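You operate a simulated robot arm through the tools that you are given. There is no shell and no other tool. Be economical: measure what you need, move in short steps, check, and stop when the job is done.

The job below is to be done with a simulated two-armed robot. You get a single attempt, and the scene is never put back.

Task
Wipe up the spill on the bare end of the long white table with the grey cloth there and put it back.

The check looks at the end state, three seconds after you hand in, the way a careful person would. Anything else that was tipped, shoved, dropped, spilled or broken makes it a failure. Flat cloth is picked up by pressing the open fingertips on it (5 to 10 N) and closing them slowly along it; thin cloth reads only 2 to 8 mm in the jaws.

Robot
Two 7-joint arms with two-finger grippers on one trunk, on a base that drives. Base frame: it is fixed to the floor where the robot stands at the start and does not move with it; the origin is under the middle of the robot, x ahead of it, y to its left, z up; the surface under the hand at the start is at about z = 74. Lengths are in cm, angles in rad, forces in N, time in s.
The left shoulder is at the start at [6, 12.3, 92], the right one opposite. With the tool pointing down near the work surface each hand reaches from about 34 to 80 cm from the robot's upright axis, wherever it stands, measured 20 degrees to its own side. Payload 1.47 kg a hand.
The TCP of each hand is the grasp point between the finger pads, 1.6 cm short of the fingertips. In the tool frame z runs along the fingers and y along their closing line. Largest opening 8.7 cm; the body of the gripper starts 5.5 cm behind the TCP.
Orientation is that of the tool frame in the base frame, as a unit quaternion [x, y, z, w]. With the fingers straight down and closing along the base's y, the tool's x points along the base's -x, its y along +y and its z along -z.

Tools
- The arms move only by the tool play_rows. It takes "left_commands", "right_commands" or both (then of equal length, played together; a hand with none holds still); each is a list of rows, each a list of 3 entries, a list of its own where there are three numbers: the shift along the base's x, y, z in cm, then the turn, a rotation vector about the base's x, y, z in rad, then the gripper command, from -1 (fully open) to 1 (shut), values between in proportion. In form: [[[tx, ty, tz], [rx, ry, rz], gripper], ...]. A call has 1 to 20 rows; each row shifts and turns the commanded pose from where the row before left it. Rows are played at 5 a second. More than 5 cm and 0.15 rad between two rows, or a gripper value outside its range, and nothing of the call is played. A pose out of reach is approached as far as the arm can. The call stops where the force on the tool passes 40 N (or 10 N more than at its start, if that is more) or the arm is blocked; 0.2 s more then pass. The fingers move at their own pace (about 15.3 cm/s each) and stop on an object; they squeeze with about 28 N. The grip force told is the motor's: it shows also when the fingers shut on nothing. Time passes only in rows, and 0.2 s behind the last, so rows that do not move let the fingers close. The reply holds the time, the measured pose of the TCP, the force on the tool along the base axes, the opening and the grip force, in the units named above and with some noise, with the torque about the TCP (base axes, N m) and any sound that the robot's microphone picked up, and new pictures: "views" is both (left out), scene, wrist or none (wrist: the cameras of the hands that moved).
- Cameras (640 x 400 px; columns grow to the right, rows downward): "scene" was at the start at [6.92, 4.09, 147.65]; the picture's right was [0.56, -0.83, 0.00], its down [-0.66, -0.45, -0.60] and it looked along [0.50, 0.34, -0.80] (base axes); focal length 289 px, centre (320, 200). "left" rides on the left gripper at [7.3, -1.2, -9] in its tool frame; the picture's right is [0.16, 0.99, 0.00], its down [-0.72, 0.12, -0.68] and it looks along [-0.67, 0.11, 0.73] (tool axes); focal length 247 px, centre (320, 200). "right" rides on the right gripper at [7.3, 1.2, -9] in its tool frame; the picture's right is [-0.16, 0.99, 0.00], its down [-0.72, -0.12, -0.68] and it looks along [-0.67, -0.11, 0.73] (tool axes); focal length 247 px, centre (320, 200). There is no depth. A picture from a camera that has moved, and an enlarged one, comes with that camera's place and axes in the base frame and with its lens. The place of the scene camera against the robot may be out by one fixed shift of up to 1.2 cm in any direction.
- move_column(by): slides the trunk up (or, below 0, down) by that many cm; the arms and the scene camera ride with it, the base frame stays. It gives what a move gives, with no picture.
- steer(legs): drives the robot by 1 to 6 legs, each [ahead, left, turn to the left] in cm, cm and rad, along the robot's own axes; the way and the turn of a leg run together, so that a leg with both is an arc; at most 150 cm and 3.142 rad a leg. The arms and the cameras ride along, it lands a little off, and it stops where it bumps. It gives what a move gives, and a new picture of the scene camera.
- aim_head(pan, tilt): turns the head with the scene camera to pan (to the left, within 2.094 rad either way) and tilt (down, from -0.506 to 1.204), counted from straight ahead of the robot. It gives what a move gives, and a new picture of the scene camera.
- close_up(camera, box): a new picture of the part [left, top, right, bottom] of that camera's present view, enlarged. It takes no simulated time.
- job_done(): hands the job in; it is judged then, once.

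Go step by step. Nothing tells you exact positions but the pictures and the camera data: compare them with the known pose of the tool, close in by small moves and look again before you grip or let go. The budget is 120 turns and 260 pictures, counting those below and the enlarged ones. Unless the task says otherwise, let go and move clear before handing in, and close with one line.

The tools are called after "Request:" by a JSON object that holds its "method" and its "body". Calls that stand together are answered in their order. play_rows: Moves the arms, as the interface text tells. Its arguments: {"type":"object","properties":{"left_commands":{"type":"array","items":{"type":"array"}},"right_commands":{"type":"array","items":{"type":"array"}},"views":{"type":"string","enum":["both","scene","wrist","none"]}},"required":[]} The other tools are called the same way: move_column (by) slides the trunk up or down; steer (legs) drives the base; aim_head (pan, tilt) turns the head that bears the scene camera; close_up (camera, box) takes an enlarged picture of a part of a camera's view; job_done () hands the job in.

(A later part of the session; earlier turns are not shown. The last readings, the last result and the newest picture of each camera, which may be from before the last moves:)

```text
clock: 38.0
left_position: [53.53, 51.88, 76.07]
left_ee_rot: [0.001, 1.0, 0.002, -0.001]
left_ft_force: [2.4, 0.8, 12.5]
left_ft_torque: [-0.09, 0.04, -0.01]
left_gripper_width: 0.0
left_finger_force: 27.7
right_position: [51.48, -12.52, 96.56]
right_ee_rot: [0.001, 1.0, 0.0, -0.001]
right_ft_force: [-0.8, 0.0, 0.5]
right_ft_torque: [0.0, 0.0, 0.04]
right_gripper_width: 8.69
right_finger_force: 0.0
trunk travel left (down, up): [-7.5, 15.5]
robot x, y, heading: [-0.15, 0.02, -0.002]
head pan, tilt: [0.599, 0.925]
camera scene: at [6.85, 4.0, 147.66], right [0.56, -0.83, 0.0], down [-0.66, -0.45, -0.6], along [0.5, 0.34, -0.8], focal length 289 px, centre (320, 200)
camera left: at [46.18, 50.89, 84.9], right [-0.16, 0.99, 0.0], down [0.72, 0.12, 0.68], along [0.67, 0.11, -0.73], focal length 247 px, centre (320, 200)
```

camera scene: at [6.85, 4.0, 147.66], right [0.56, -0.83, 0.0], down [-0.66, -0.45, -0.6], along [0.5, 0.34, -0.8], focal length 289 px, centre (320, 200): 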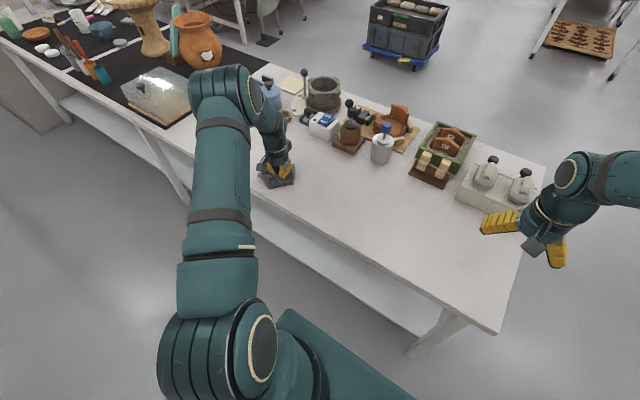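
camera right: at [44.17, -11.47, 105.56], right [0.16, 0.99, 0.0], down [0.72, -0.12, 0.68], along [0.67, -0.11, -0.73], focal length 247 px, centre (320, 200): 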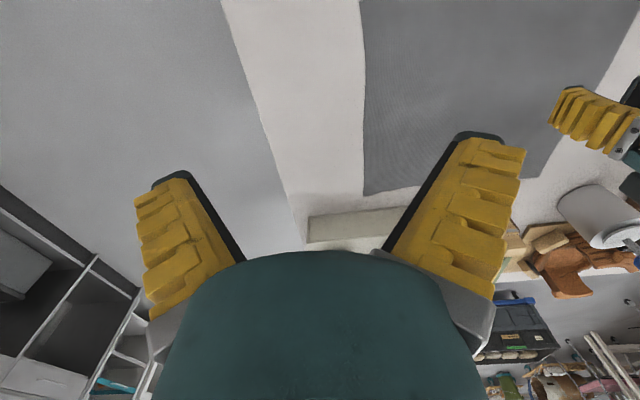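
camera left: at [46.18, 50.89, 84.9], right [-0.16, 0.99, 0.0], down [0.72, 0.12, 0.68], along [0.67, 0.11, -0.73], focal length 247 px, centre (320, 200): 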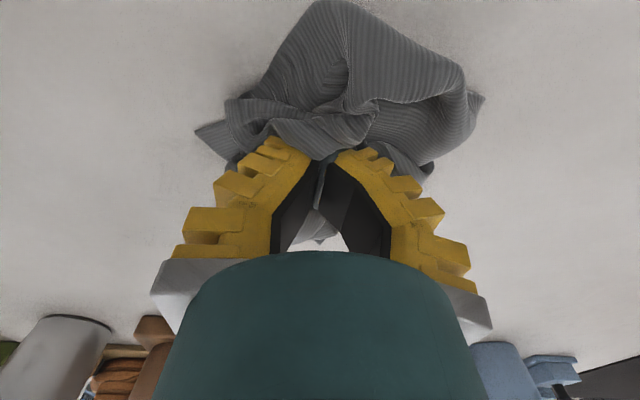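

The visible table looks clean. Now the near half: x≈53.5 and x≈50.5.

Request:
{"method": "play_rows", "body": {"left_commands": [[[0, -1.5, 0], [0, 0, 0], 1], [[0, -1.5, 0], [0, 0, 0], 1], [[0, -1.5, 0], [0, 0, 0], 1], [[0, -1.5, 0], [0, 0, 0], 1], [[0, -1.5, 0], [0, 0, 0], 1], [[0, -1.5, 0], [0, 0, 0], 1], [[0, -1.5, 0], [0, 0, 0], 1], [[-1.5, 0, 0], [0, 0, 0], 1], [[-1.5, 0, 0], [0, 0, 0], 1], [[0, 1.5, 0], [0, 0, 0], 1], [[0, 1.5, 0], [0, 0, 0], 1], [[0, 1.5, 0], [0, 0, 0], 1], [[0, 1.5, 0], [0, 0, 0], 1], [[0, 1.5, 0], [0, 0, 0], 1], [[0, 1.5, 0], [0, 0, 0], 1], [[0, 1.5, 0], [0, 0, 0], 1], [[0, 1.5, 0], [0, 0, 0], 1]], "views": "none"}}

Request:
{"method": "play_rows", "body": {"left_commands": [[[1, -1.5, 0.5], [0, 0, 0], 1], [[0, 0, 4], [0, 0, 0], 1], [[0, 0, 4], [0, 0, 0], 1], [[0, 0, 4], [0, 0, 0], 1], [[0, 0, 4], [0, 0, 0], 1], [[0, 0, 4], [0, 0, 0], 1], [[1, -4, 2], [0, 0, 0], 1], [[1, -4, 0], [0, 0, 0], 1], [[0, -4, 0], [0, 0, 0], 1], [[0, -4, 0], [0, 0, 0], 1], [[0, -4, 0], [0, 0, 0], 1], [[0, -4, 0], [0, 0, 0], 1], [[0, -4, 0], [0, 0, 0], 1], [[0, -4, 0], [0, 0, 0], 1], [[0, -4, 0], [0, 0, 0], 1], [[0, 0, 0], [0, 0, 0], 1]], "views": "both"}}

Request:
{"method": "close_up", "body": {"camera": "left", "box": [340, 0, 640, 200]}}

Request:
{"method": "close_up", "body": {"camera": "scene", "box": [220, 100, 420, 220]}}

```text
clock: 41.6
left_position: [50.52, 53.49, 75.94]
left_ee_rot: [-0.001, 1.0, 0.001, 0.002]
left_ft_force: [-0.2, -3.4, 15.5]
left_ft_torque: [-0.16, 0.09, 0.02]
left_gripper_width: 0.0
left_finger_force: 27.8
right_position: [51.46, -12.66, 96.52]
right_ee_rot: [0.0, 1.0, 0.001, 0.001]
right_ft_force: [0.2, 0.0, 0.0]
right_ft_torque: [0.05, 0.0, 0.01]
right_gripper_width: 8.71
right_finger_force: 0.1
trunk travel left (down, up): [-7.5, 15.5]
robot x, y, heading: [-0.33, -0.12, -0.003]
head pan, tilt: [0.599, 0.925]
```

```text
clock: 45.0
left_position: [53.19, 16.26, 98.11]
left_ee_rot: [0.0, 1.0, -0.001, 0.0]
left_ft_force: [0.7, -0.9, -0.8]
left_ft_torque: [-0.01, 0.0, 0.02]
left_gripper_width: 0.01
left_finger_force: 27.9
right_position: [51.48, -12.46, 96.6]
right_ee_rot: [0.0, 1.0, 0.001, -0.001]
right_ft_force: [0.1, -0.2, 0.2]
right_ft_torque: [0.03, 0.02, -0.01]
right_gripper_width: 8.72
right_finger_force: 0.1
trunk travel left (down, up): [-7.5, 15.5]
robot x, y, heading: [0.01, 0.39, -0.0]
head pan, tilt: [0.599, 0.925]
camera scene: at [6.92, 4.14, 147.65], right [0.56, -0.83, 0.0], down [-0.66, -0.45, -0.6], along [0.5, 0.34, -0.8], focal length 289 px, centre (320, 200)
camera left: at [45.96, 15.12, 107.04], right [-0.16, 0.99, 0.0], down [0.72, 0.12, 0.68], along [0.67, 0.11, -0.73], focal length 247 px, centre (320, 200)
```

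scene: 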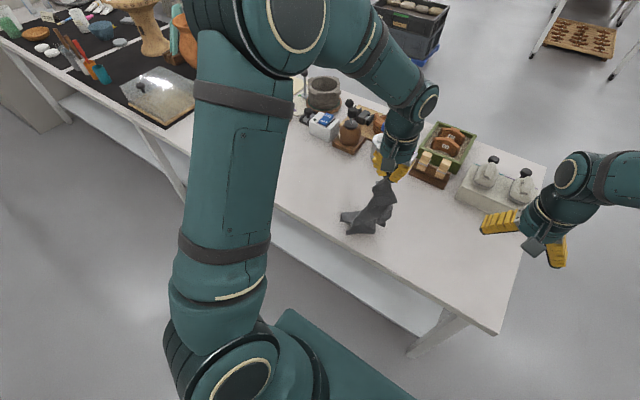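
left: 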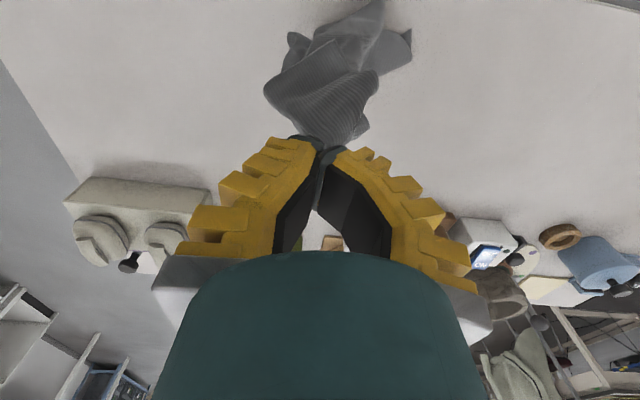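

```text
2.00 times, centred on (490, 100) of left
camera zoom: at [45.96, 15.12, 107.04], right [-0.16, 0.99, 0.0], down [0.72, 0.12, 0.68], along [0.67, 0.11, -0.73], focal length 494 px, centre (-20, 400)
```

zoom: 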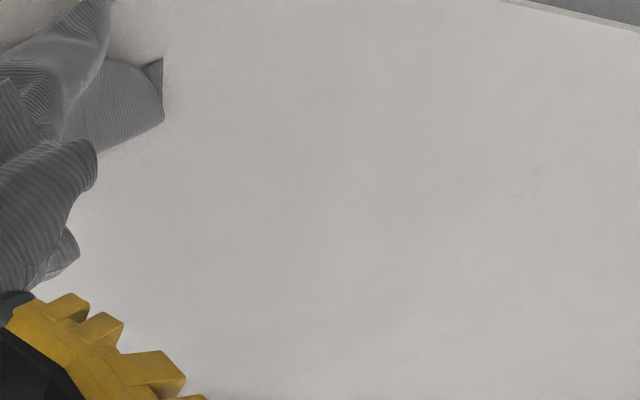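

```text
3.20 times, centred on (320, 160) of scene
camera zoom: at [6.92, 4.14, 147.65], right [0.56, -0.83, 0.0], down [-0.66, -0.45, -0.6], along [0.5, 0.34, -0.8], focal length 925 px, centre (320, 328)
```

zoom: 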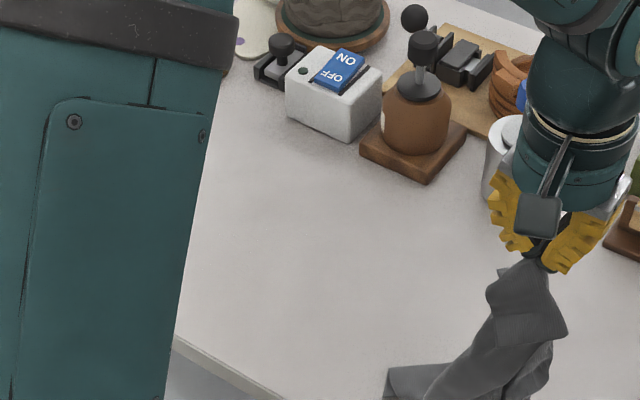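

Nearly clean, with perhaps a faint trace near (52, 53). I'll zoom in to check.

Request:
{"method": "close_up", "body": {"camera": "left", "box": [540, 40, 640, 140]}}

Request:
{"method": "close_up", "body": {"camera": "left", "box": [440, 80, 560, 200]}}

```text
4.00 times, centred on (590, 90) of left
camera zoom: at [45.96, 15.12, 107.04], right [-0.16, 0.99, 0.0], down [0.72, 0.12, 0.68], along [0.67, 0.11, -0.73], focal length 988 px, centre (-760, 640)
```

zoom: 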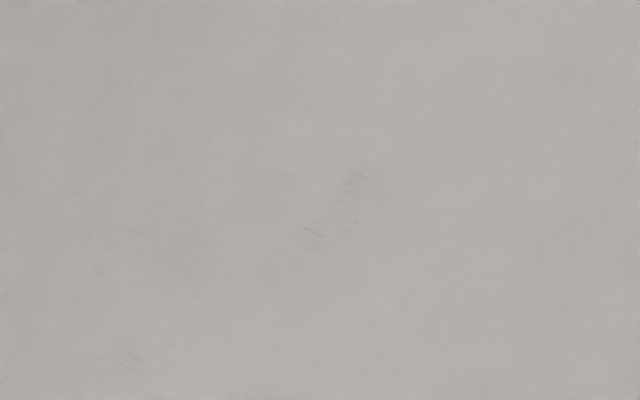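

```text
3.33 times, centred on (500, 140) of left
camera zoom: at [45.96, 15.12, 107.04], right [-0.16, 0.99, 0.0], down [0.72, 0.12, 0.68], along [0.67, 0.11, -0.73], focal length 823 px, centre (-280, 400)
```

zoom: 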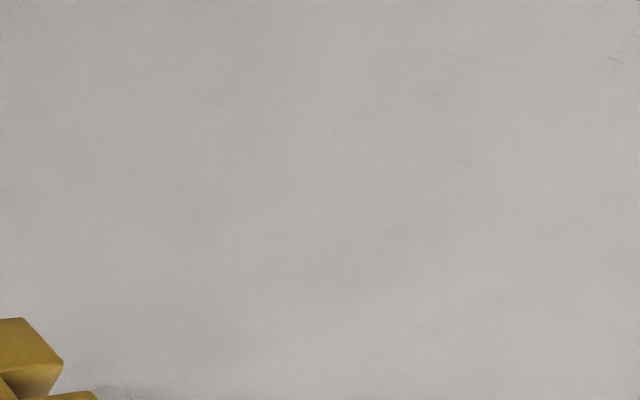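

Only the faintest traces remain, along (52, 53) to (57, 48). One more pass over them will finish it.

Request:
{"method": "play_rows", "body": {"left_commands": [[[0, 4, 0], [0, 0, 0], 1], [[0, 4, 0], [0, 0, 0], 1], [[0, 4, 0], [0, 0, 0], 1], [[0, 4, 0], [0, 0, 0], 1], [[0, 4, 0], [0, 0, 0], 1], [[0, 4, 0], [0, 0, 0], 1], [[0, 4, 0], [0, 0, 0], 1], [[0, 2.5, 0], [0, 0, 0], 1], [[0, 0, -3], [0, 0, 0], 1], [[0, 0, -3], [0, 0, 0], 1], [[0, 0, -3], [0, 0, 0], 1], [[0, 0, -3], [0, 0, 0], 1], [[0, 0, -3], [0, 0, 0], 1], [[0, 0, -3], [0, 0, 0], 1], [[0, 0, -2], [0, 0, 0], 1], [[0, 0, -1], [0, 0, 0], 1], [[0, 0, -0.5], [0, 0, 0], 1], [[0, 0, -0.4], [0, 0, 0], 1], [[0, 0, 0], [0, 0, 0], 1]], "views": "none"}}

```text
clock: 49.0
left_position: [53.39, 46.48, 76.58]
left_ee_rot: [0.0, 1.0, 0.0, 0.001]
left_ft_force: [0.1, 0.1, 3.3]
left_ft_torque: [-0.03, 0.02, -0.01]
left_gripper_width: 0.0
left_finger_force: 27.7
right_position: [51.5, -12.59, 96.57]
right_ee_rot: [0.001, 1.0, 0.0, 0.0]
right_ft_force: [0.0, 0.3, 1.0]
right_ft_torque: [0.02, 0.01, -0.01]
right_gripper_width: 8.69
right_finger_force: 0.1
trunk travel left (down, up): [-7.5, 15.5]
robot x, y, heading: [-0.3, -0.01, 0.003]
head pan, tilt: [0.599, 0.925]
```

Request:
{"method": "play_rows", "body": {"left_commands": [[[0, 0.8, -0.4], [0, 0, 0], 1], [[0, 1.5, -0.1], [0, 0, 0], 1], [[0, 1.5, 0], [0, 0, 0], 1], [[0, 1.5, 0], [0, 0, 0], 1], [[0, 1.5, 0], [0, 0, 0], 1], [[0, 1, 0], [0, 0, 0], 1], [[-1.5, 0, 0], [0, 0, 0], 1], [[0, -1.5, 0], [0, 0, 0], 1], [[0, -1.5, 0], [0, 0, 0], 1], [[0, -1.5, 0], [0, 0, 0], 1], [[0, -1.5, 0], [0, 0, 0], 1], [[2, 0, 0], [0, 0, 0], 1], [[2, 0, 0], [0, 0, 0], 1], [[0, 1.5, 0], [0, 0, 0], 1], [[0, 1.5, 0], [0, 0, 0], 1], [[0, 1.5, 0], [0, 0, 0], 1], [[0, 1, 0], [0, 0, 0], 1], [[2, 0, 0], [0, 0, 0], 1]], "views": "none"}}

Request:
{"method": "play_rows", "body": {"left_commands": [[[0, -1.5, 0], [0, 0, 0], 1], [[0, -1.5, 0], [0, 0, 0], 1], [[0, -1.5, 0], [0, 0, 0], 1], [[0, -1.5, 0], [0, 0, 0], 1], [[0, -1.5, 0], [0, 0, 0], 1], [[0, -1.5, 0], [0, 0, 0], 1], [[0, -1.5, 0], [0, 0, 0], 1], [[0, -1.5, 0], [0, 0, 0], 1], [[2, 0, 0], [0, 0, 0], 1], [[2, 0, 0], [0, 0, 0], 1], [[0, 1.5, 0], [0, 0, 0], 1], [[0, 1.5, 0], [0, 0, 0], 1], [[0, 1.5, 0], [0, 0, 0], 1], [[0, 1.5, 0], [0, 0, 0], 1], [[0, 1.5, 0], [0, 0, 0], 1], [[-1.5, 1.5, 0], [0, 0, 0], 1], [[-1.5, 0, 0], [0, 0, 0], 1]], "views": "none"}}

Request:
{"method": "play_rows", "body": {"left_commands": [[[0, 0, 0.5], [0, 0, 0], 1], [[0, 0, 4], [0, 0, 0], 1], [[0, 0, 4], [0, 0, 0], 1], [[0, 0, 4], [0, 0, 0], 1], [[0, 0, 4], [0, 0, 0], 1], [[0, 0, 4], [0, 0, 0], 1], [[0, -4, 2], [0, 0, 0], 1], [[0, -4, 0], [0, 0, 0], 1], [[0, -4, 0], [0, 0, 0], 1], [[0, -4, 0], [0, 0, 0], 1], [[0, -4, 0], [0, 0, 0], 1], [[0, -4, 0], [0, 0, 0], 1], [[0, -4, 0], [0, 0, 0], 1], [[0, -4, 0], [0, 0, 0], 1], [[0, 0, 0], [0, 0, 0], 1]], "views": "both"}}

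Request:
{"method": "close_up", "body": {"camera": "left", "box": [400, 0, 640, 160]}}

```text
clock: 52.8
left_position: [58.08, 54.03, 75.93]
left_ee_rot: [0.0, 1.0, 0.001, 0.0]
left_ft_force: [-0.7, 0.1, 8.6]
left_ft_torque: [-0.08, 0.13, -0.01]
left_gripper_width: 0.0
left_finger_force: 28.0
right_position: [51.53, -12.48, 96.5]
right_ee_rot: [0.0, 1.0, 0.0, -0.001]
right_ft_force: [-0.4, 0.1, -0.6]
right_ft_torque: [0.0, 0.02, -0.02]
right_gripper_width: 8.69
right_finger_force: 0.0
trunk travel left (down, up): [-7.5, 15.5]
robot x, y, heading: [-0.23, 0.01, -0.0]
head pan, tilt: [0.599, 0.925]
```

```text
clock: 56.4
left_position: [58.91, 50.76, 75.99]
left_ee_rot: [0.0, 1.0, 0.002, 0.001]
left_ft_force: [1.8, 0.2, 9.4]
left_ft_torque: [-0.09, 0.04, 0.06]
left_gripper_width: 0.01
left_finger_force: 27.6
right_position: [51.54, -12.53, 96.67]
right_ee_rot: [0.0, 1.0, 0.0, 0.0]
right_ft_force: [-0.3, -0.5, -0.6]
right_ft_torque: [0.03, -0.03, 0.02]
right_gripper_width: 8.71
right_finger_force: 0.0
trunk travel left (down, up): [-7.5, 15.5]
robot x, y, heading: [0.38, 0.26, 0.001]
head pan, tilt: [0.599, 0.925]
```

```text
clock: 59.6
left_position: [58.66, 18.67, 98.4]
left_ee_rot: [0.0, 1.0, 0.0, 0.0]
left_ft_force: [0.0, 0.2, 0.1]
left_ft_torque: [0.02, 0.02, 0.0]
left_gripper_width: 0.0
left_finger_force: 27.7
right_position: [51.53, -12.42, 96.59]
right_ee_rot: [0.0, 1.0, 0.0, 0.0]
right_ft_force: [-0.3, 0.1, 0.8]
right_ft_torque: [0.02, 0.05, -0.01]
right_gripper_width: 8.7
right_finger_force: 0.1
trunk travel left (down, up): [-7.5, 15.5]
robot x, y, heading: [0.05, -0.25, 0.001]
head pan, tilt: [0.599, 0.925]
camera scene: at [6.92, 4.15, 147.65], right [0.56, -0.83, 0.0], down [-0.66, -0.45, -0.6], along [0.5, 0.34, -0.8], focal length 289 px, centre (320, 200)
camera left: at [51.45, 17.62, 107.3], right [-0.16, 0.99, 0.0], down [0.72, 0.12, 0.68], along [0.67, 0.11, -0.73], focal length 247 px, centre (320, 200)
```

scene: 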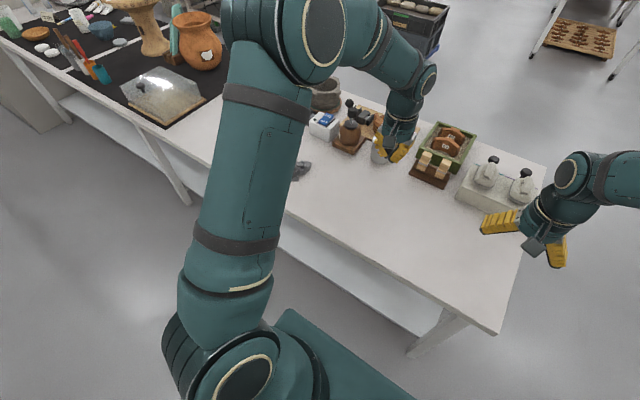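
left: 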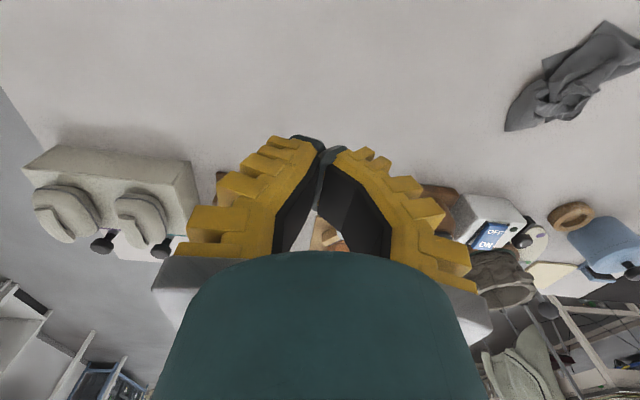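

```text
2.50 times, centred on (520, 80) of left
camera zoom: at [51.45, 17.62, 107.3], right [-0.16, 0.99, 0.0], down [0.72, 0.12, 0.68], along [0.67, 0.11, -0.73], focal length 617 px, centre (-180, 500)
```

zoom: 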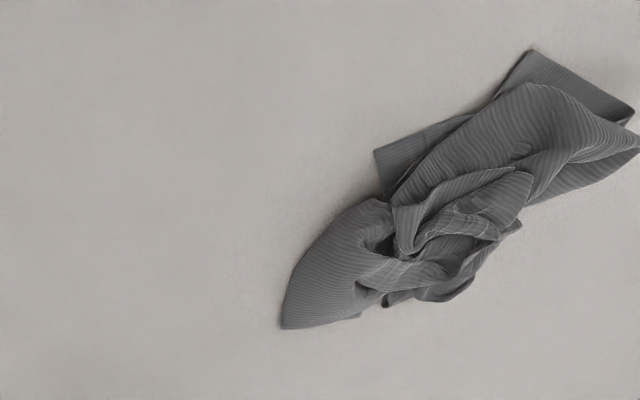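

The cloth slipped from the grip and lies crumpled on the wiped area, around (57, 50). I'll open the hand and look at the cloth from above to find its corners.

Request:
{"method": "play_rows", "body": {"left_commands": [[[-4, 4, 0], [0, 0, 0], -1], [[-4, 4, 0], [0, 0, 0], -1], [[-4, 4, 0], [0, 0, 0], -1], [[-3, 4, 0], [0, 0, 0], -1], [[-3, 4, 0], [0, 0, 0], -1], [[-1, 4, 0], [0, 0, 0], -1], [[0, 4, 0], [0, 0, 0], -1], [[0, 0, 0], [0, 0, 0], -1]], "views": "both"}}

Request:
{"method": "close_up", "body": {"camera": "left", "box": [220, 100, 460, 260]}}

Request:
{"method": "close_up", "body": {"camera": "scene", "box": [220, 100, 380, 220]}}

```text
refused: row 1 steps farther than a row can; nothing moved
```

```text
2.50 times, centred on (340, 180) of left
camera zoom: at [51.45, 17.62, 107.3], right [-0.16, 0.99, 0.0], down [0.72, 0.12, 0.68], along [0.67, 0.11, -0.73], focal length 617 px, centre (270, 250)
```

zoom: 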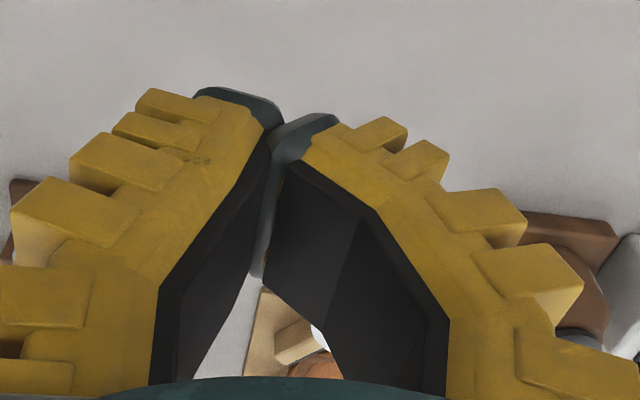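

```text
3.33 times, centred on (300, 160) of scene
camera zoom: at [6.92, 4.15, 147.65], right [0.56, -0.83, 0.0], down [-0.66, -0.45, -0.6], along [0.5, 0.34, -0.8], focal length 964 px, centre (387, 333)
```

zoom: 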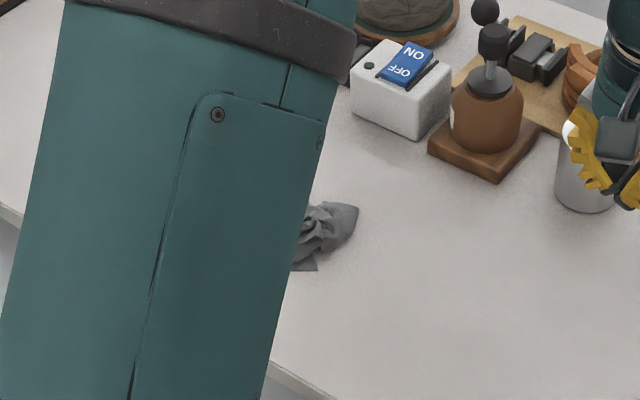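

The row was too long; I'll repeat with smaller steps, keeping the hand high.

Request:
{"method": "play_rows", "body": {"left_commands": [[[-3, 3.5, 0], [0, 0, 0], -1], [[-3, 3.5, 0], [0, 0, 0], -1], [[-3, 3.5, 0], [0, 0, 0], -1], [[-3, 3.5, 0], [0, 0, 0], -1], [[-3, 3.5, 0], [0, 0, 0], -1], [[-3, 3.5, 0], [0, 0, 0], -1], [[-1, 3.5, 0], [0, 0, 0], -1], [[0, 3.5, 0], [0, 0, 0], -1], [[0, 0, 0], [0, 0, 0], -1]], "views": "both"}}

Request:
{"method": "close_up", "body": {"camera": "left", "box": [220, 100, 460, 260]}}

Request:
{"method": "close_up", "body": {"camera": "scene", "box": [220, 100, 380, 220]}}

```text
clock: 61.6
left_position: [39.93, 46.85, 98.31]
left_ee_rot: [0.0, 1.0, 0.0, 0.0]
left_ft_force: [0.0, -0.2, -0.9]
left_ft_torque: [0.02, 0.01, 0.01]
left_gripper_width: 8.69
left_finger_force: 0.1
right_position: [51.65, -12.58, 96.53]
right_ee_rot: [0.0, 1.0, 0.0, 0.0]
right_ft_force: [-1.3, -0.2, 0.1]
right_ft_torque: [-0.01, 0.02, 0.03]
right_gripper_width: 8.72
right_finger_force: 0.1
trunk travel left (down, up): [-7.5, 15.5]
robot x, y, heading: [-0.32, -0.1, -0.001]
head pan, tilt: [0.599, 0.925]
camera scene: at [6.91, 4.05, 147.66], right [0.56, -0.83, 0.0], down [-0.66, -0.45, -0.6], along [0.5, 0.34, -0.8], focal length 289 px, centre (320, 200)
camera left: at [32.67, 45.76, 107.3], right [-0.16, 0.99, 0.0], down [0.72, 0.12, 0.68], along [0.67, 0.11, -0.73], focal length 247 px, centre (320, 200)
```

scene: 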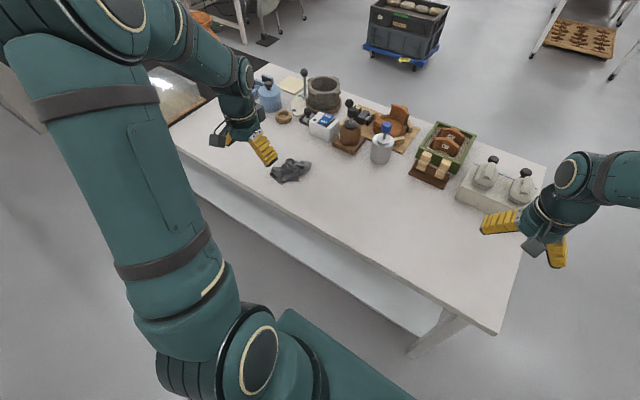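
left: 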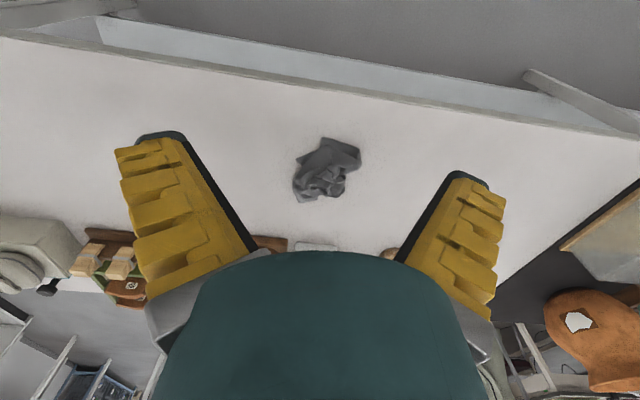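

```text
2.50 times, centred on (340, 180) of left
camera zoom: at [32.67, 45.76, 107.3], right [-0.16, 0.99, 0.0], down [0.72, 0.12, 0.68], along [0.67, 0.11, -0.73], focal length 617 px, centre (270, 250)
```

zoom: 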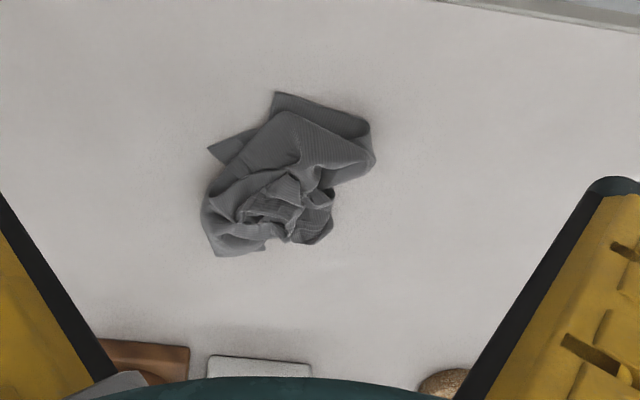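

```text
3.33 times, centred on (300, 160) of scene
camera zoom: at [6.91, 4.05, 147.66], right [0.56, -0.83, 0.0], down [-0.66, -0.45, -0.6], along [0.5, 0.34, -0.8], focal length 964 px, centre (387, 333)
```

zoom: 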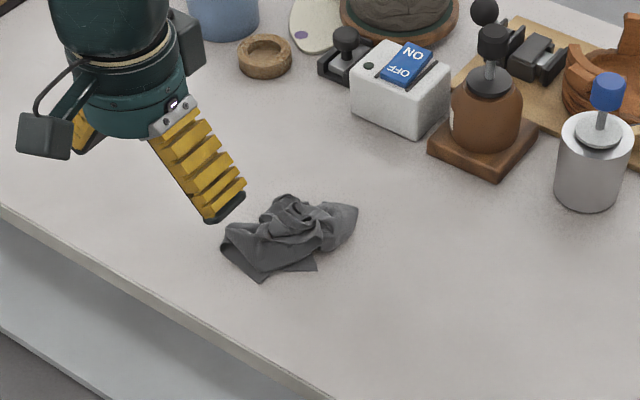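

The table under and around the cloth looks clean. A flat cloth corner lies at about (51, 49), so I'll take it there with the left hand, fingers partly open.

Request:
{"method": "play_rows", "body": {"left_commands": [[[2, 1, 0], [0, 0, 0], 0.25], [[3, 1, -2], [0, 0, 0], 0.25], [[3, 1, -3], [0, 0, 0], 0.25], [[3, 0.4, -3], [0, 0, 0], 0.25], [[0.5, 0, -4], [0, 0, 0], 0.25], [[0, 0, -4], [0, 0, 0], 0.25], [[0, 0, -2], [0, 0, 0], 0.25], [[0, 0, 0], [0, 0, 0], 0.25]], "views": "wrist"}}

Request:
{"method": "close_up", "body": {"camera": "left", "box": [200, 40, 440, 260]}}

```text
clock: 63.4
left_position: [51.58, 50.08, 80.45]
left_ee_rot: [0.0, 1.0, 0.0, 0.001]
left_ft_force: [0.6, 0.4, -0.7]
left_ft_torque: [-0.01, -0.01, 0.03]
left_gripper_width: 3.86
left_finger_force: 3.9
right_position: [51.56, -12.55, 96.6]
right_ee_rot: [-0.001, 1.0, 0.0, 0.0]
right_ft_force: [-0.4, 0.2, 0.3]
right_ft_torque: [0.03, 0.01, -0.03]
right_gripper_width: 8.71
right_finger_force: 0.1
trunk travel left (down, up): [-7.5, 15.5]
robot x, y, heading: [-0.09, 0.04, 0.002]
head pan, tilt: [0.599, 0.925]
camera left: at [44.21, 49.02, 89.31], right [-0.16, 0.99, 0.0], down [0.72, 0.12, 0.68], along [0.67, 0.11, -0.73], focal length 247 px, centre (320, 200)
```

left: 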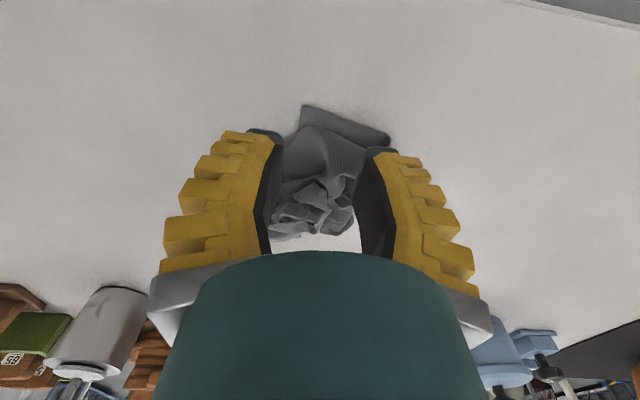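

```text
1.82 times, centred on (320, 150) of left
camera zoom: at [44.21, 49.02, 89.31], right [-0.16, 0.99, 0.0], down [0.72, 0.12, 0.68], along [0.67, 0.11, -0.73], focal length 449 px, centre (320, 291)
```

zoom: 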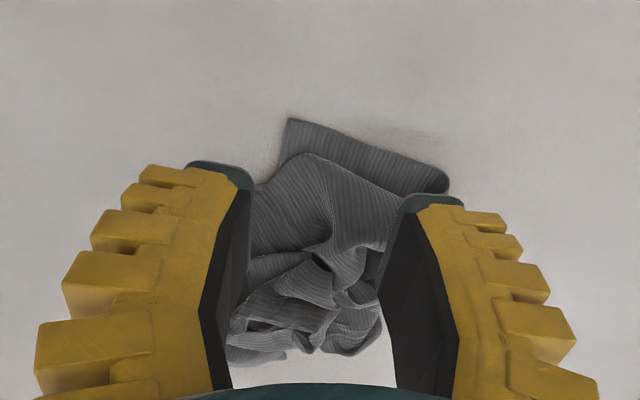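

The free flap is only about 1.5 cm deep along an edge from (50.5, 49) to (52, 55). I'll turn the hand slightly along that edge, back off 1 cm and descend.

Request:
{"method": "play_rows", "body": {"left_commands": [[[-0.5, 0.4, 0], [0, 0, -0.1], 0.25], [[-0.4, 0.4, -1], [0, 0, -0.1], 0.25], [[0, 0, -1.5], [0, 0, 0], 0.25], [[0, 0, -1.3], [0, 0, 0], 0.25], [[0, 0, -0.5], [0, 0, 0], 0.25], [[0, 0, -0.3], [0, 0, 0], 0.25], [[0, 0, 0], [0, 0, 0], 0.25], [[0, 0, 0], [0, 0, 0], 0.25]], "views": "wrist"}}

Request:
{"method": "close_up", "body": {"camera": "left", "box": [200, 40, 440, 260]}}

```text
clock: 65.2
left_position: [50.56, 50.97, 75.84]
left_ee_rot: [0.101, 0.995, 0.0, -0.001]
left_ft_force: [0.8, -1.7, 3.4]
left_ft_torque: [0.05, -0.06, -0.01]
left_gripper_width: 3.88
left_finger_force: 4.1
right_position: [51.61, -12.53, 96.6]
right_ee_rot: [0.0, 1.0, 0.0, 0.0]
right_ft_force: [-0.4, 0.1, -0.3]
right_ft_torque: [-0.02, 0.0, -0.01]
right_gripper_width: 8.69
right_finger_force: 0.1
trunk travel left (down, up): [-7.5, 15.5]
robot x, y, heading: [-0.09, -0.25, 0.001]
head pan, tilt: [0.599, 0.925]
camera left: at [43.1, 51.39, 84.69], right [0.04, 1.0, 0.0], down [0.73, -0.03, 0.68], along [0.68, -0.03, -0.73], focal length 247 px, centre (320, 200)
```

left: 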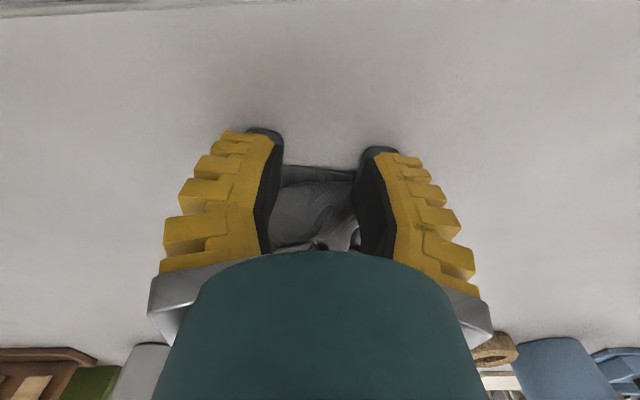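

```text
1.82 times, centred on (320, 150) of left
camera zoom: at [43.1, 51.39, 84.69], right [0.04, 1.0, 0.0], down [0.73, -0.03, 0.68], along [0.68, -0.03, -0.73], focal length 449 px, centre (320, 291)
```

zoom: 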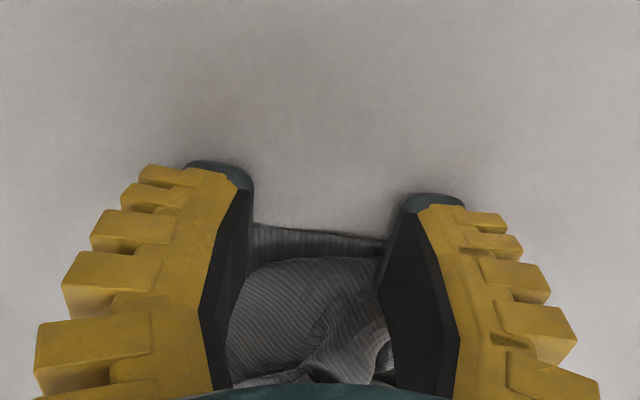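

The fingers overlap the flap by about 1.2 cm with light contact. I'll press a bit more and close slowly.

Request:
{"method": "play_rows", "body": {"left_commands": [[[0.3, 0, -0.15], [0, 0, 0], 0.25], [[0, 0, 0], [0, 0, 0], 0.32], [[0, 0, 0], [0, 0, 0], 0.4], [[0, 0, 0], [0, 0, 0], 0.48], [[0, 0, 0], [0, 0, 0], 0.56], [[0, 0, 0], [0, 0, 0], 0.64], [[0, 0, 0], [0, 0, 0], 0.72], [[0, 0, 0], [0, 0, 0], 0.8], [[0, 0, 0], [0, 0, 0], 0.88], [[0, 0, 0], [0, 0, 0], 0.96], [[0, 0, 0], [0, 0, 0], 1], [[0, 0, 0], [0, 0, 0], 1], [[0, 0, 2], [0, 0, 0], 1], [[0, 0, 3], [0, 0, 0], 1], [[0, 0, 3], [0, 0, 0], 1], [[0, 0, 3], [0, 0, 0], 1], [[0, 0, 0], [0, 0, 0], 1]], "views": "both"}}

Request:
{"method": "close_up", "body": {"camera": "scene", "box": [220, 100, 380, 220]}}

```text
clock: 68.8
left_position: [50.95, 51.07, 86.88]
left_ee_rot: [0.1, 0.995, 0.0, -0.001]
left_ft_force: [0.3, 0.5, 0.8]
left_ft_torque: [0.02, 0.0, -0.02]
left_gripper_width: 0.0
left_finger_force: 28.4
right_position: [51.58, -12.48, 96.5]
right_ee_rot: [0.0, 1.0, 0.0, 0.001]
right_ft_force: [-0.4, -0.4, 0.4]
right_ft_torque: [-0.01, 0.0, 0.0]
right_gripper_width: 8.7
right_finger_force: 0.0
trunk travel left (down, up): [-7.5, 15.5]
robot x, y, heading: [-0.04, -0.08, -0.001]
head pan, tilt: [0.599, 0.925]
camera scene: at [6.95, 4.12, 147.65], right [0.56, -0.83, 0.0], down [-0.66, -0.45, -0.6], along [0.5, 0.34, -0.8], focal length 289 px, centre (320, 200)
camera left: at [43.6, 51.37, 95.72], right [0.04, 1.0, 0.0], down [0.73, -0.03, 0.68], along [0.68, -0.03, -0.73], focal length 247 px, centre (320, 200)
```

scene: 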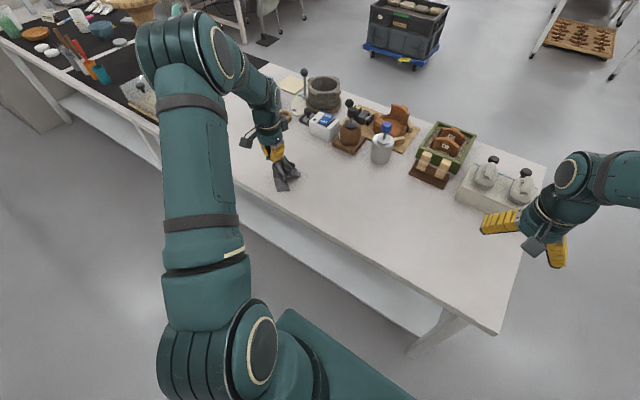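
left: 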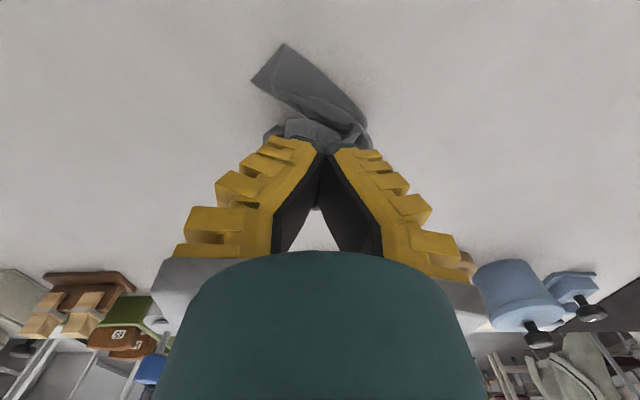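

```text
3.33 times, centred on (300, 160) of scene
camera zoom: at [6.95, 4.12, 147.65], right [0.56, -0.83, 0.0], down [-0.66, -0.45, -0.6], along [0.5, 0.34, -0.8], focal length 964 px, centre (387, 333)
```

zoom: 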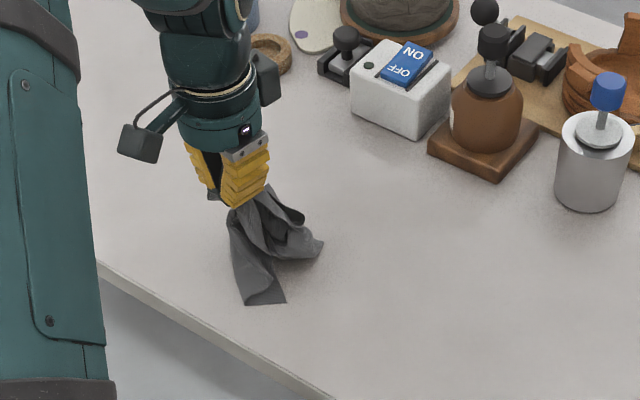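

Something is held. I'll lift slowly to see how it hangs.

Request:
{"method": "play_rows", "body": {"left_commands": [[[0.5, -1, 1.5], [0, 0, 0.05], 1], [[0.5, -1, 1.5], [0, 0, 0.05], 1], [[0.5, -1, 1.5], [0, 0, 0.05], 1], [[0.5, -1, 1.5], [0, 0, 0.05], 1], [[0.5, -1, 1.5], [0, 0, 0], 1], [[0.5, -1, 1.5], [0, 0, 0], 1], [[0.5, -1.5, 1.5], [0, 0, 0], 1], [[0.5, -2, 1.5], [0, 0, 0], 1], [[0.5, -2, 1.5], [0, 0, 0], 1], [[0.5, -2, 1.5], [0, 0, 0], 1], [[0, -2, 0], [0, 0, 0], 1], [[0, -2, 0], [0, 0, 0], 1], [[0, 0, 0], [0, 0, 0], 1]], "views": "both"}}

Request:
{"method": "close_up", "body": {"camera": "scene", "box": [240, 80, 400, 220]}}

```text
clock: 71.6
left_position: [55.82, 33.58, 101.75]
left_ee_rot: [0.0, 1.0, 0.0, 0.0]
left_ft_force: [-0.3, 0.3, 0.0]
left_ft_torque: [0.01, 0.02, -0.03]
left_gripper_width: 0.0
left_finger_force: 28.0
right_position: [51.51, -12.55, 96.54]
right_ee_rot: [0.001, 1.0, 0.0, 0.0]
right_ft_force: [0.5, 0.8, 0.1]
right_ft_torque: [-0.01, 0.02, -0.04]
right_gripper_width: 8.71
right_finger_force: 0.0
trunk travel left (down, up): [-7.5, 15.5]
robot x, y, heading: [0.31, 0.44, -0.001]
head pan, tilt: [0.599, 0.925]
camera scene: at [6.93, 4.12, 147.65], right [0.56, -0.83, 0.0], down [-0.66, -0.45, -0.6], along [0.5, 0.34, -0.8], focal length 289 px, centre (320, 200)
camera left: at [48.69, 32.51, 110.63], right [-0.16, 0.99, 0.0], down [0.72, 0.12, 0.68], along [0.67, 0.11, -0.73], focal length 247 px, centre (320, 200)
```

scene: 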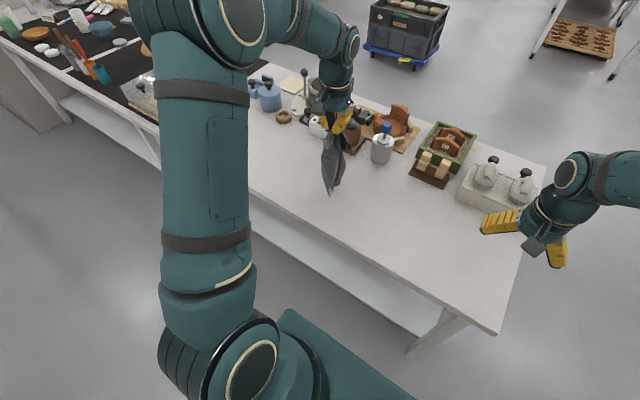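
left: 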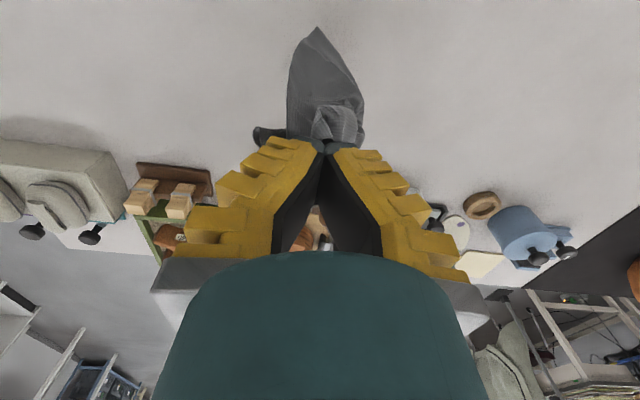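

```text
2.86 times, centred on (320, 150) of scene
camera zoom: at [6.93, 4.12, 147.65], right [0.56, -0.83, 0.0], down [-0.66, -0.45, -0.6], along [0.5, 0.34, -0.8], focal length 826 px, centre (320, 343)
```

zoom: 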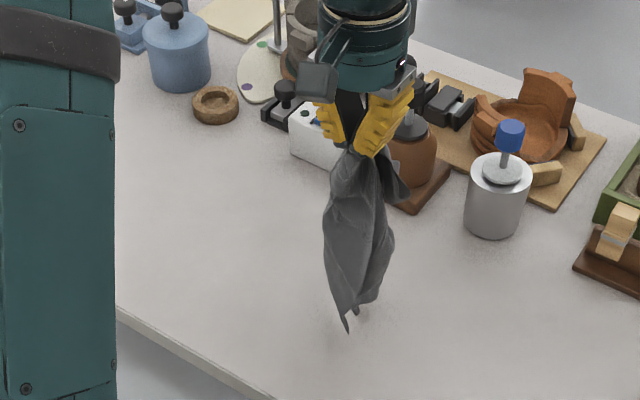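

The wiped spot is clean. The cloth hangs by about 24 cm. I'll carry it over its old place and lay it down by lowering while drawing toward -x, after shifting the right hand further aside.

Request:
{"method": "play_rows", "body": {"left_commands": [[[1.5, -3, 0], [0, 0, 0], 1], [[1.5, -3, 0], [0, 0, 0], 1], [[1.5, -3, 0], [0, 0, 0], 1], [[1.5, -3, 0], [0, 0, 0], 1], [[1.5, -3, 0], [0, 0, 0], 1], [[1.5, -3, 0], [0, 0, 0], 1], [[1.5, -3, 0], [0, 0, 0], 1], [[1.5, -3, 0], [0, 0, 0], 1], [[0, -2, 0], [0, 0, 0], 1], [[0, 0, -1], [0, 0, 0], 1], [[0, 0, -1], [0, 0, 0], 1], [[0, 0, 0], [0, 0, 0], 1]], "right_commands": [[[-1, -2, 0], [0, 0, 0], -1], [[-1, -2, 0], [0, 0, 0], -1], [[-1, -2, 0], [0, 0, 0], -1], [[-1, -2, 0], [0, 0, 0], -1], [[0, -2, 0], [0, 0, 0], -1], [[0, 0, 0], [0, 0, 0], -1], [[0, 0, 0], [0, 0, 0], -1], [[0, 0, 0], [0, 0, 0], -1], [[0, 0, 0], [0, 0, 0], -1], [[0, 0, 0], [0, 0, 0], -1], [[0, 0, 0], [0, 0, 0], -1], [[0, 0, 0], [0, 0, 0], -1]], "views": "both"}}

```text
clock: 74.2
left_position: [67.92, 7.36, 99.69]
left_ee_rot: [0.0, 1.0, 0.0, 0.001]
left_ft_force: [-0.4, -0.6, -0.6]
left_ft_torque: [0.0, 0.0, -0.03]
left_gripper_width: 0.0
left_finger_force: 28.1
right_position: [47.6, -22.37, 96.81]
right_ee_rot: [0.0, 1.0, 0.0, 0.001]
right_ft_force: [0.0, -0.1, -0.1]
right_ft_torque: [0.05, 0.06, 0.01]
right_gripper_width: 8.68
right_finger_force: 0.1
trunk travel left (down, up): [-7.5, 15.5]
robot x, y, heading: [0.3, -0.3, 0.002]
head pan, tilt: [0.599, 0.925]
camera scene: at [6.93, 4.1, 147.65], right [0.56, -0.83, 0.0], down [-0.66, -0.45, -0.6], along [0.5, 0.34, -0.8], focal length 289 px, centre (320, 200)
camera right: at [40.14, -21.39, 105.73], right [0.16, 0.99, 0.0], down [0.72, -0.12, 0.68], along [0.67, -0.11, -0.73], focal length 247 px, centre (320, 200)
camera left: at [60.65, 6.35, 108.55], right [-0.16, 0.99, 0.0], down [0.72, 0.12, 0.68], along [0.67, 0.11, -0.73], focal length 247 px, centre (320, 200)
```

scene: 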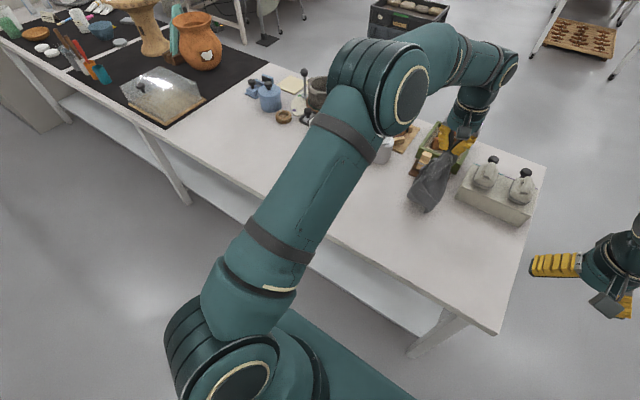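
right: 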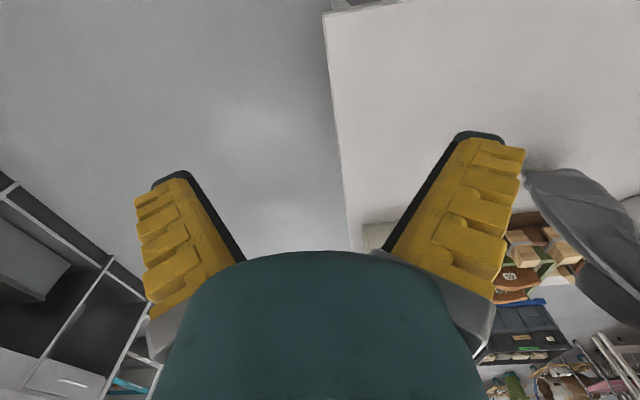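
left: 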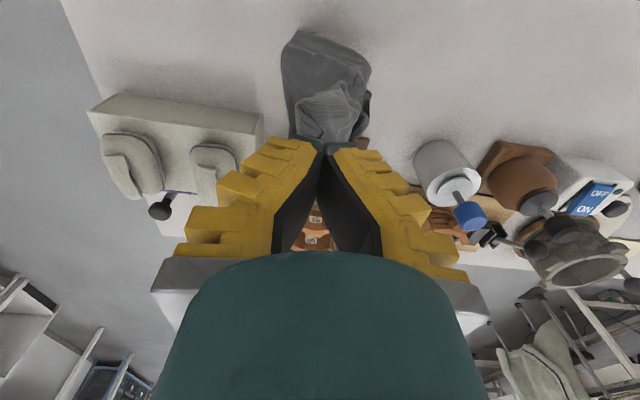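

The cloth hangs over the far side of its old place. Now I'll lay it: lower while moving toward -x.

Request:
{"method": "play_rows", "body": {"left_commands": [[[0, 0, -1.5], [0, 0, 0], 1], [[-0.5, 0, -1.5], [0, 0, 0], 1], [[-1, 0, -1.5], [0, 0, 0], 1], [[-1, 0, -1.5], [0, 0, 0], 1], [[-1.3, 0, -1.5], [0, 0, 0], 1], [[-1.3, 0, -1.5], [0, 0, 0], 1], [[-1.3, 0, -1.5], [0, 0, 0], 1], [[-1.5, 0, -1.5], [0, 0, 0], 1], [[-1.5, 0, -1.5], [0, 0, 0], 1], [[-1.5, 0, -1.5], [0, 0, 0], 1], [[-1.5, 0, -1.5], [0, 0, 0], 1], [[-1.5, 0, -1.5], [0, 0, 0], 1], [[-1.5, 0, -1.5], [0, 0, 0], 1], [[-1.5, 0, -1], [0, 0, 0], 1], [[-1.5, 0, -1], [0, 0, 0], 1], [[-1, 0, 0], [0, 0, 0], 1], [[0, 0, 0], [0, 0, 0], 1]], "views": "both"}}

```text
clock: 77.8
left_position: [48.56, 7.44, 78.22]
left_ee_rot: [0.0, 1.0, 0.0, 0.0]
left_ft_force: [-1.9, 4.4, 9.2]
left_ft_torque: [0.07, -0.05, 0.07]
left_gripper_width: 0.0
left_finger_force: 26.7
right_position: [47.51, -22.44, 96.71]
right_ee_rot: [0.0, 1.0, 0.0, 0.0]
right_ft_force: [-0.1, 0.2, -0.3]
right_ft_torque: [-0.02, 0.03, 0.02]
right_gripper_width: 8.72
right_finger_force: 0.1
trunk travel left (down, up): [-7.5, 15.5]
robot x, y, heading: [0.2, 0.39, -0.002]
head pan, tilt: [0.599, 0.925]
camera scene: at [6.94, 4.09, 147.65], right [0.56, -0.83, 0.0], down [-0.66, -0.45, -0.6], along [0.5, 0.34, -0.8], focal length 289 px, centre (320, 200)
camera left: at [41.19, 6.44, 87.08], right [-0.16, 0.99, 0.0], down [0.72, 0.12, 0.68], along [0.67, 0.11, -0.73], focal length 247 px, centre (320, 200)
```

scene: 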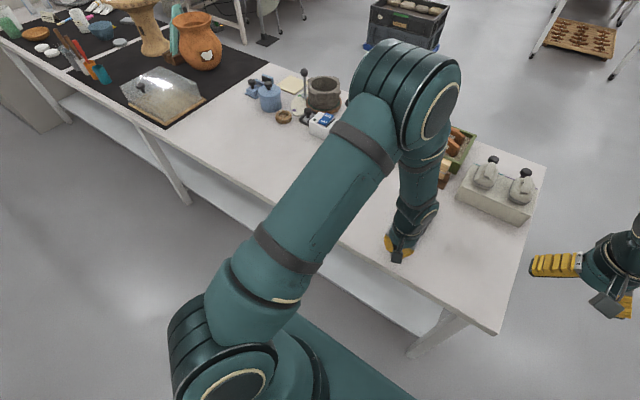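
left: 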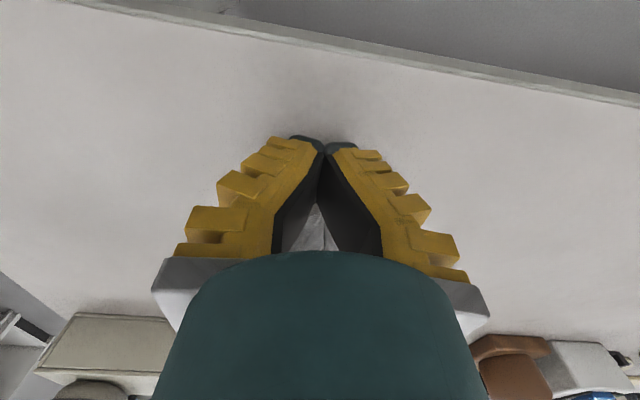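

The cloth is likely behind the palm. I'll open slowly and rise to look.

Request:
{"method": "play_rows", "body": {"left_commands": [[[0, 0, 0.3], [0, 0, 0], 0.7], [[0, 0, 0], [0, 0, 0], 0.3], [[0, 0, 0], [0, 0, 0], 0], [[-0.5, 0, 2], [0, 0, 0], 0], [[-1, 0, 4], [0, 0, 0], 0], [[-1, 0, 4], [0, 0, 0], 0], [[-2, 2, 4], [0, 0, 0], 0], [[-2, 4, 2], [0, 0, 0], 0], [[-2, 4, 2], [0, 0, 0], 0], [[-2, 4, 0], [0, 0, 0], 0], [[0, 4, 0], [0, 0, 0], 0], [[0, 4, 0], [0, 0, 0], 0], [[0, 0, 0], [0, 0, 0], 0]], "views": "both"}}

Request:
{"method": "close_up", "body": {"camera": "scene", "box": [340, 140, 540, 300]}}

```text
clock: 80.6
left_position: [38.12, 29.46, 96.49]
left_ee_rot: [0.001, 1.0, 0.001, 0.0]
left_ft_force: [-0.7, -0.4, 0.8]
left_ft_torque: [0.04, -0.01, -0.03]
left_gripper_width: 4.91
left_finger_force: 3.8
right_position: [47.55, -22.43, 96.66]
right_ee_rot: [0.0, 1.0, 0.001, 0.0]
right_ft_force: [0.6, -0.2, -0.8]
right_ft_torque: [0.0, 0.02, 0.0]
right_gripper_width: 8.69
right_finger_force: 0.0
trunk travel left (down, up): [-7.5, 15.5]
robot x, y, heading: [0.12, 0.03, 0.003]
head pan, tilt: [0.599, 0.925]
camera scene: at [6.93, 4.05, 147.65], right [0.56, -0.83, 0.0], down [-0.66, -0.45, -0.6], along [0.5, 0.34, -0.8], focal length 289 px, centre (320, 200)
camera left: at [30.74, 28.44, 105.44], right [-0.16, 0.99, 0.0], down [0.72, 0.11, 0.68], along [0.67, 0.11, -0.73], focal length 247 px, centre (320, 200)
```

scene: 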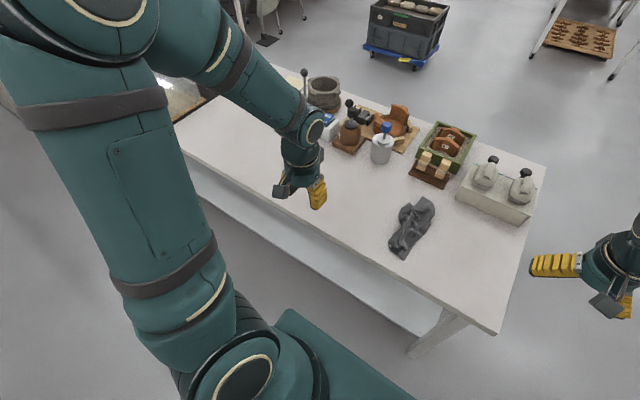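
left: 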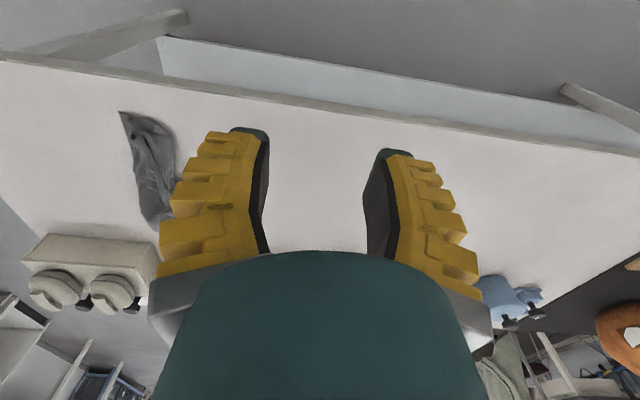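

```text
2.50 times, centred on (440, 220) of scene
camera zoom: at [6.93, 4.05, 147.65], right [0.56, -0.83, 0.0], down [-0.66, -0.45, -0.6], along [0.5, 0.34, -0.8], focal length 723 px, centre (20, 150)
```

zoom: 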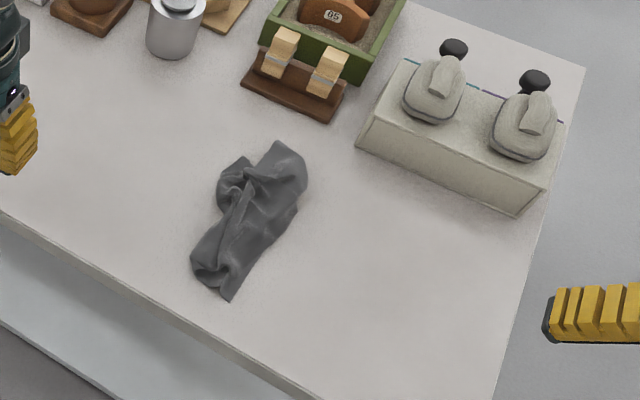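

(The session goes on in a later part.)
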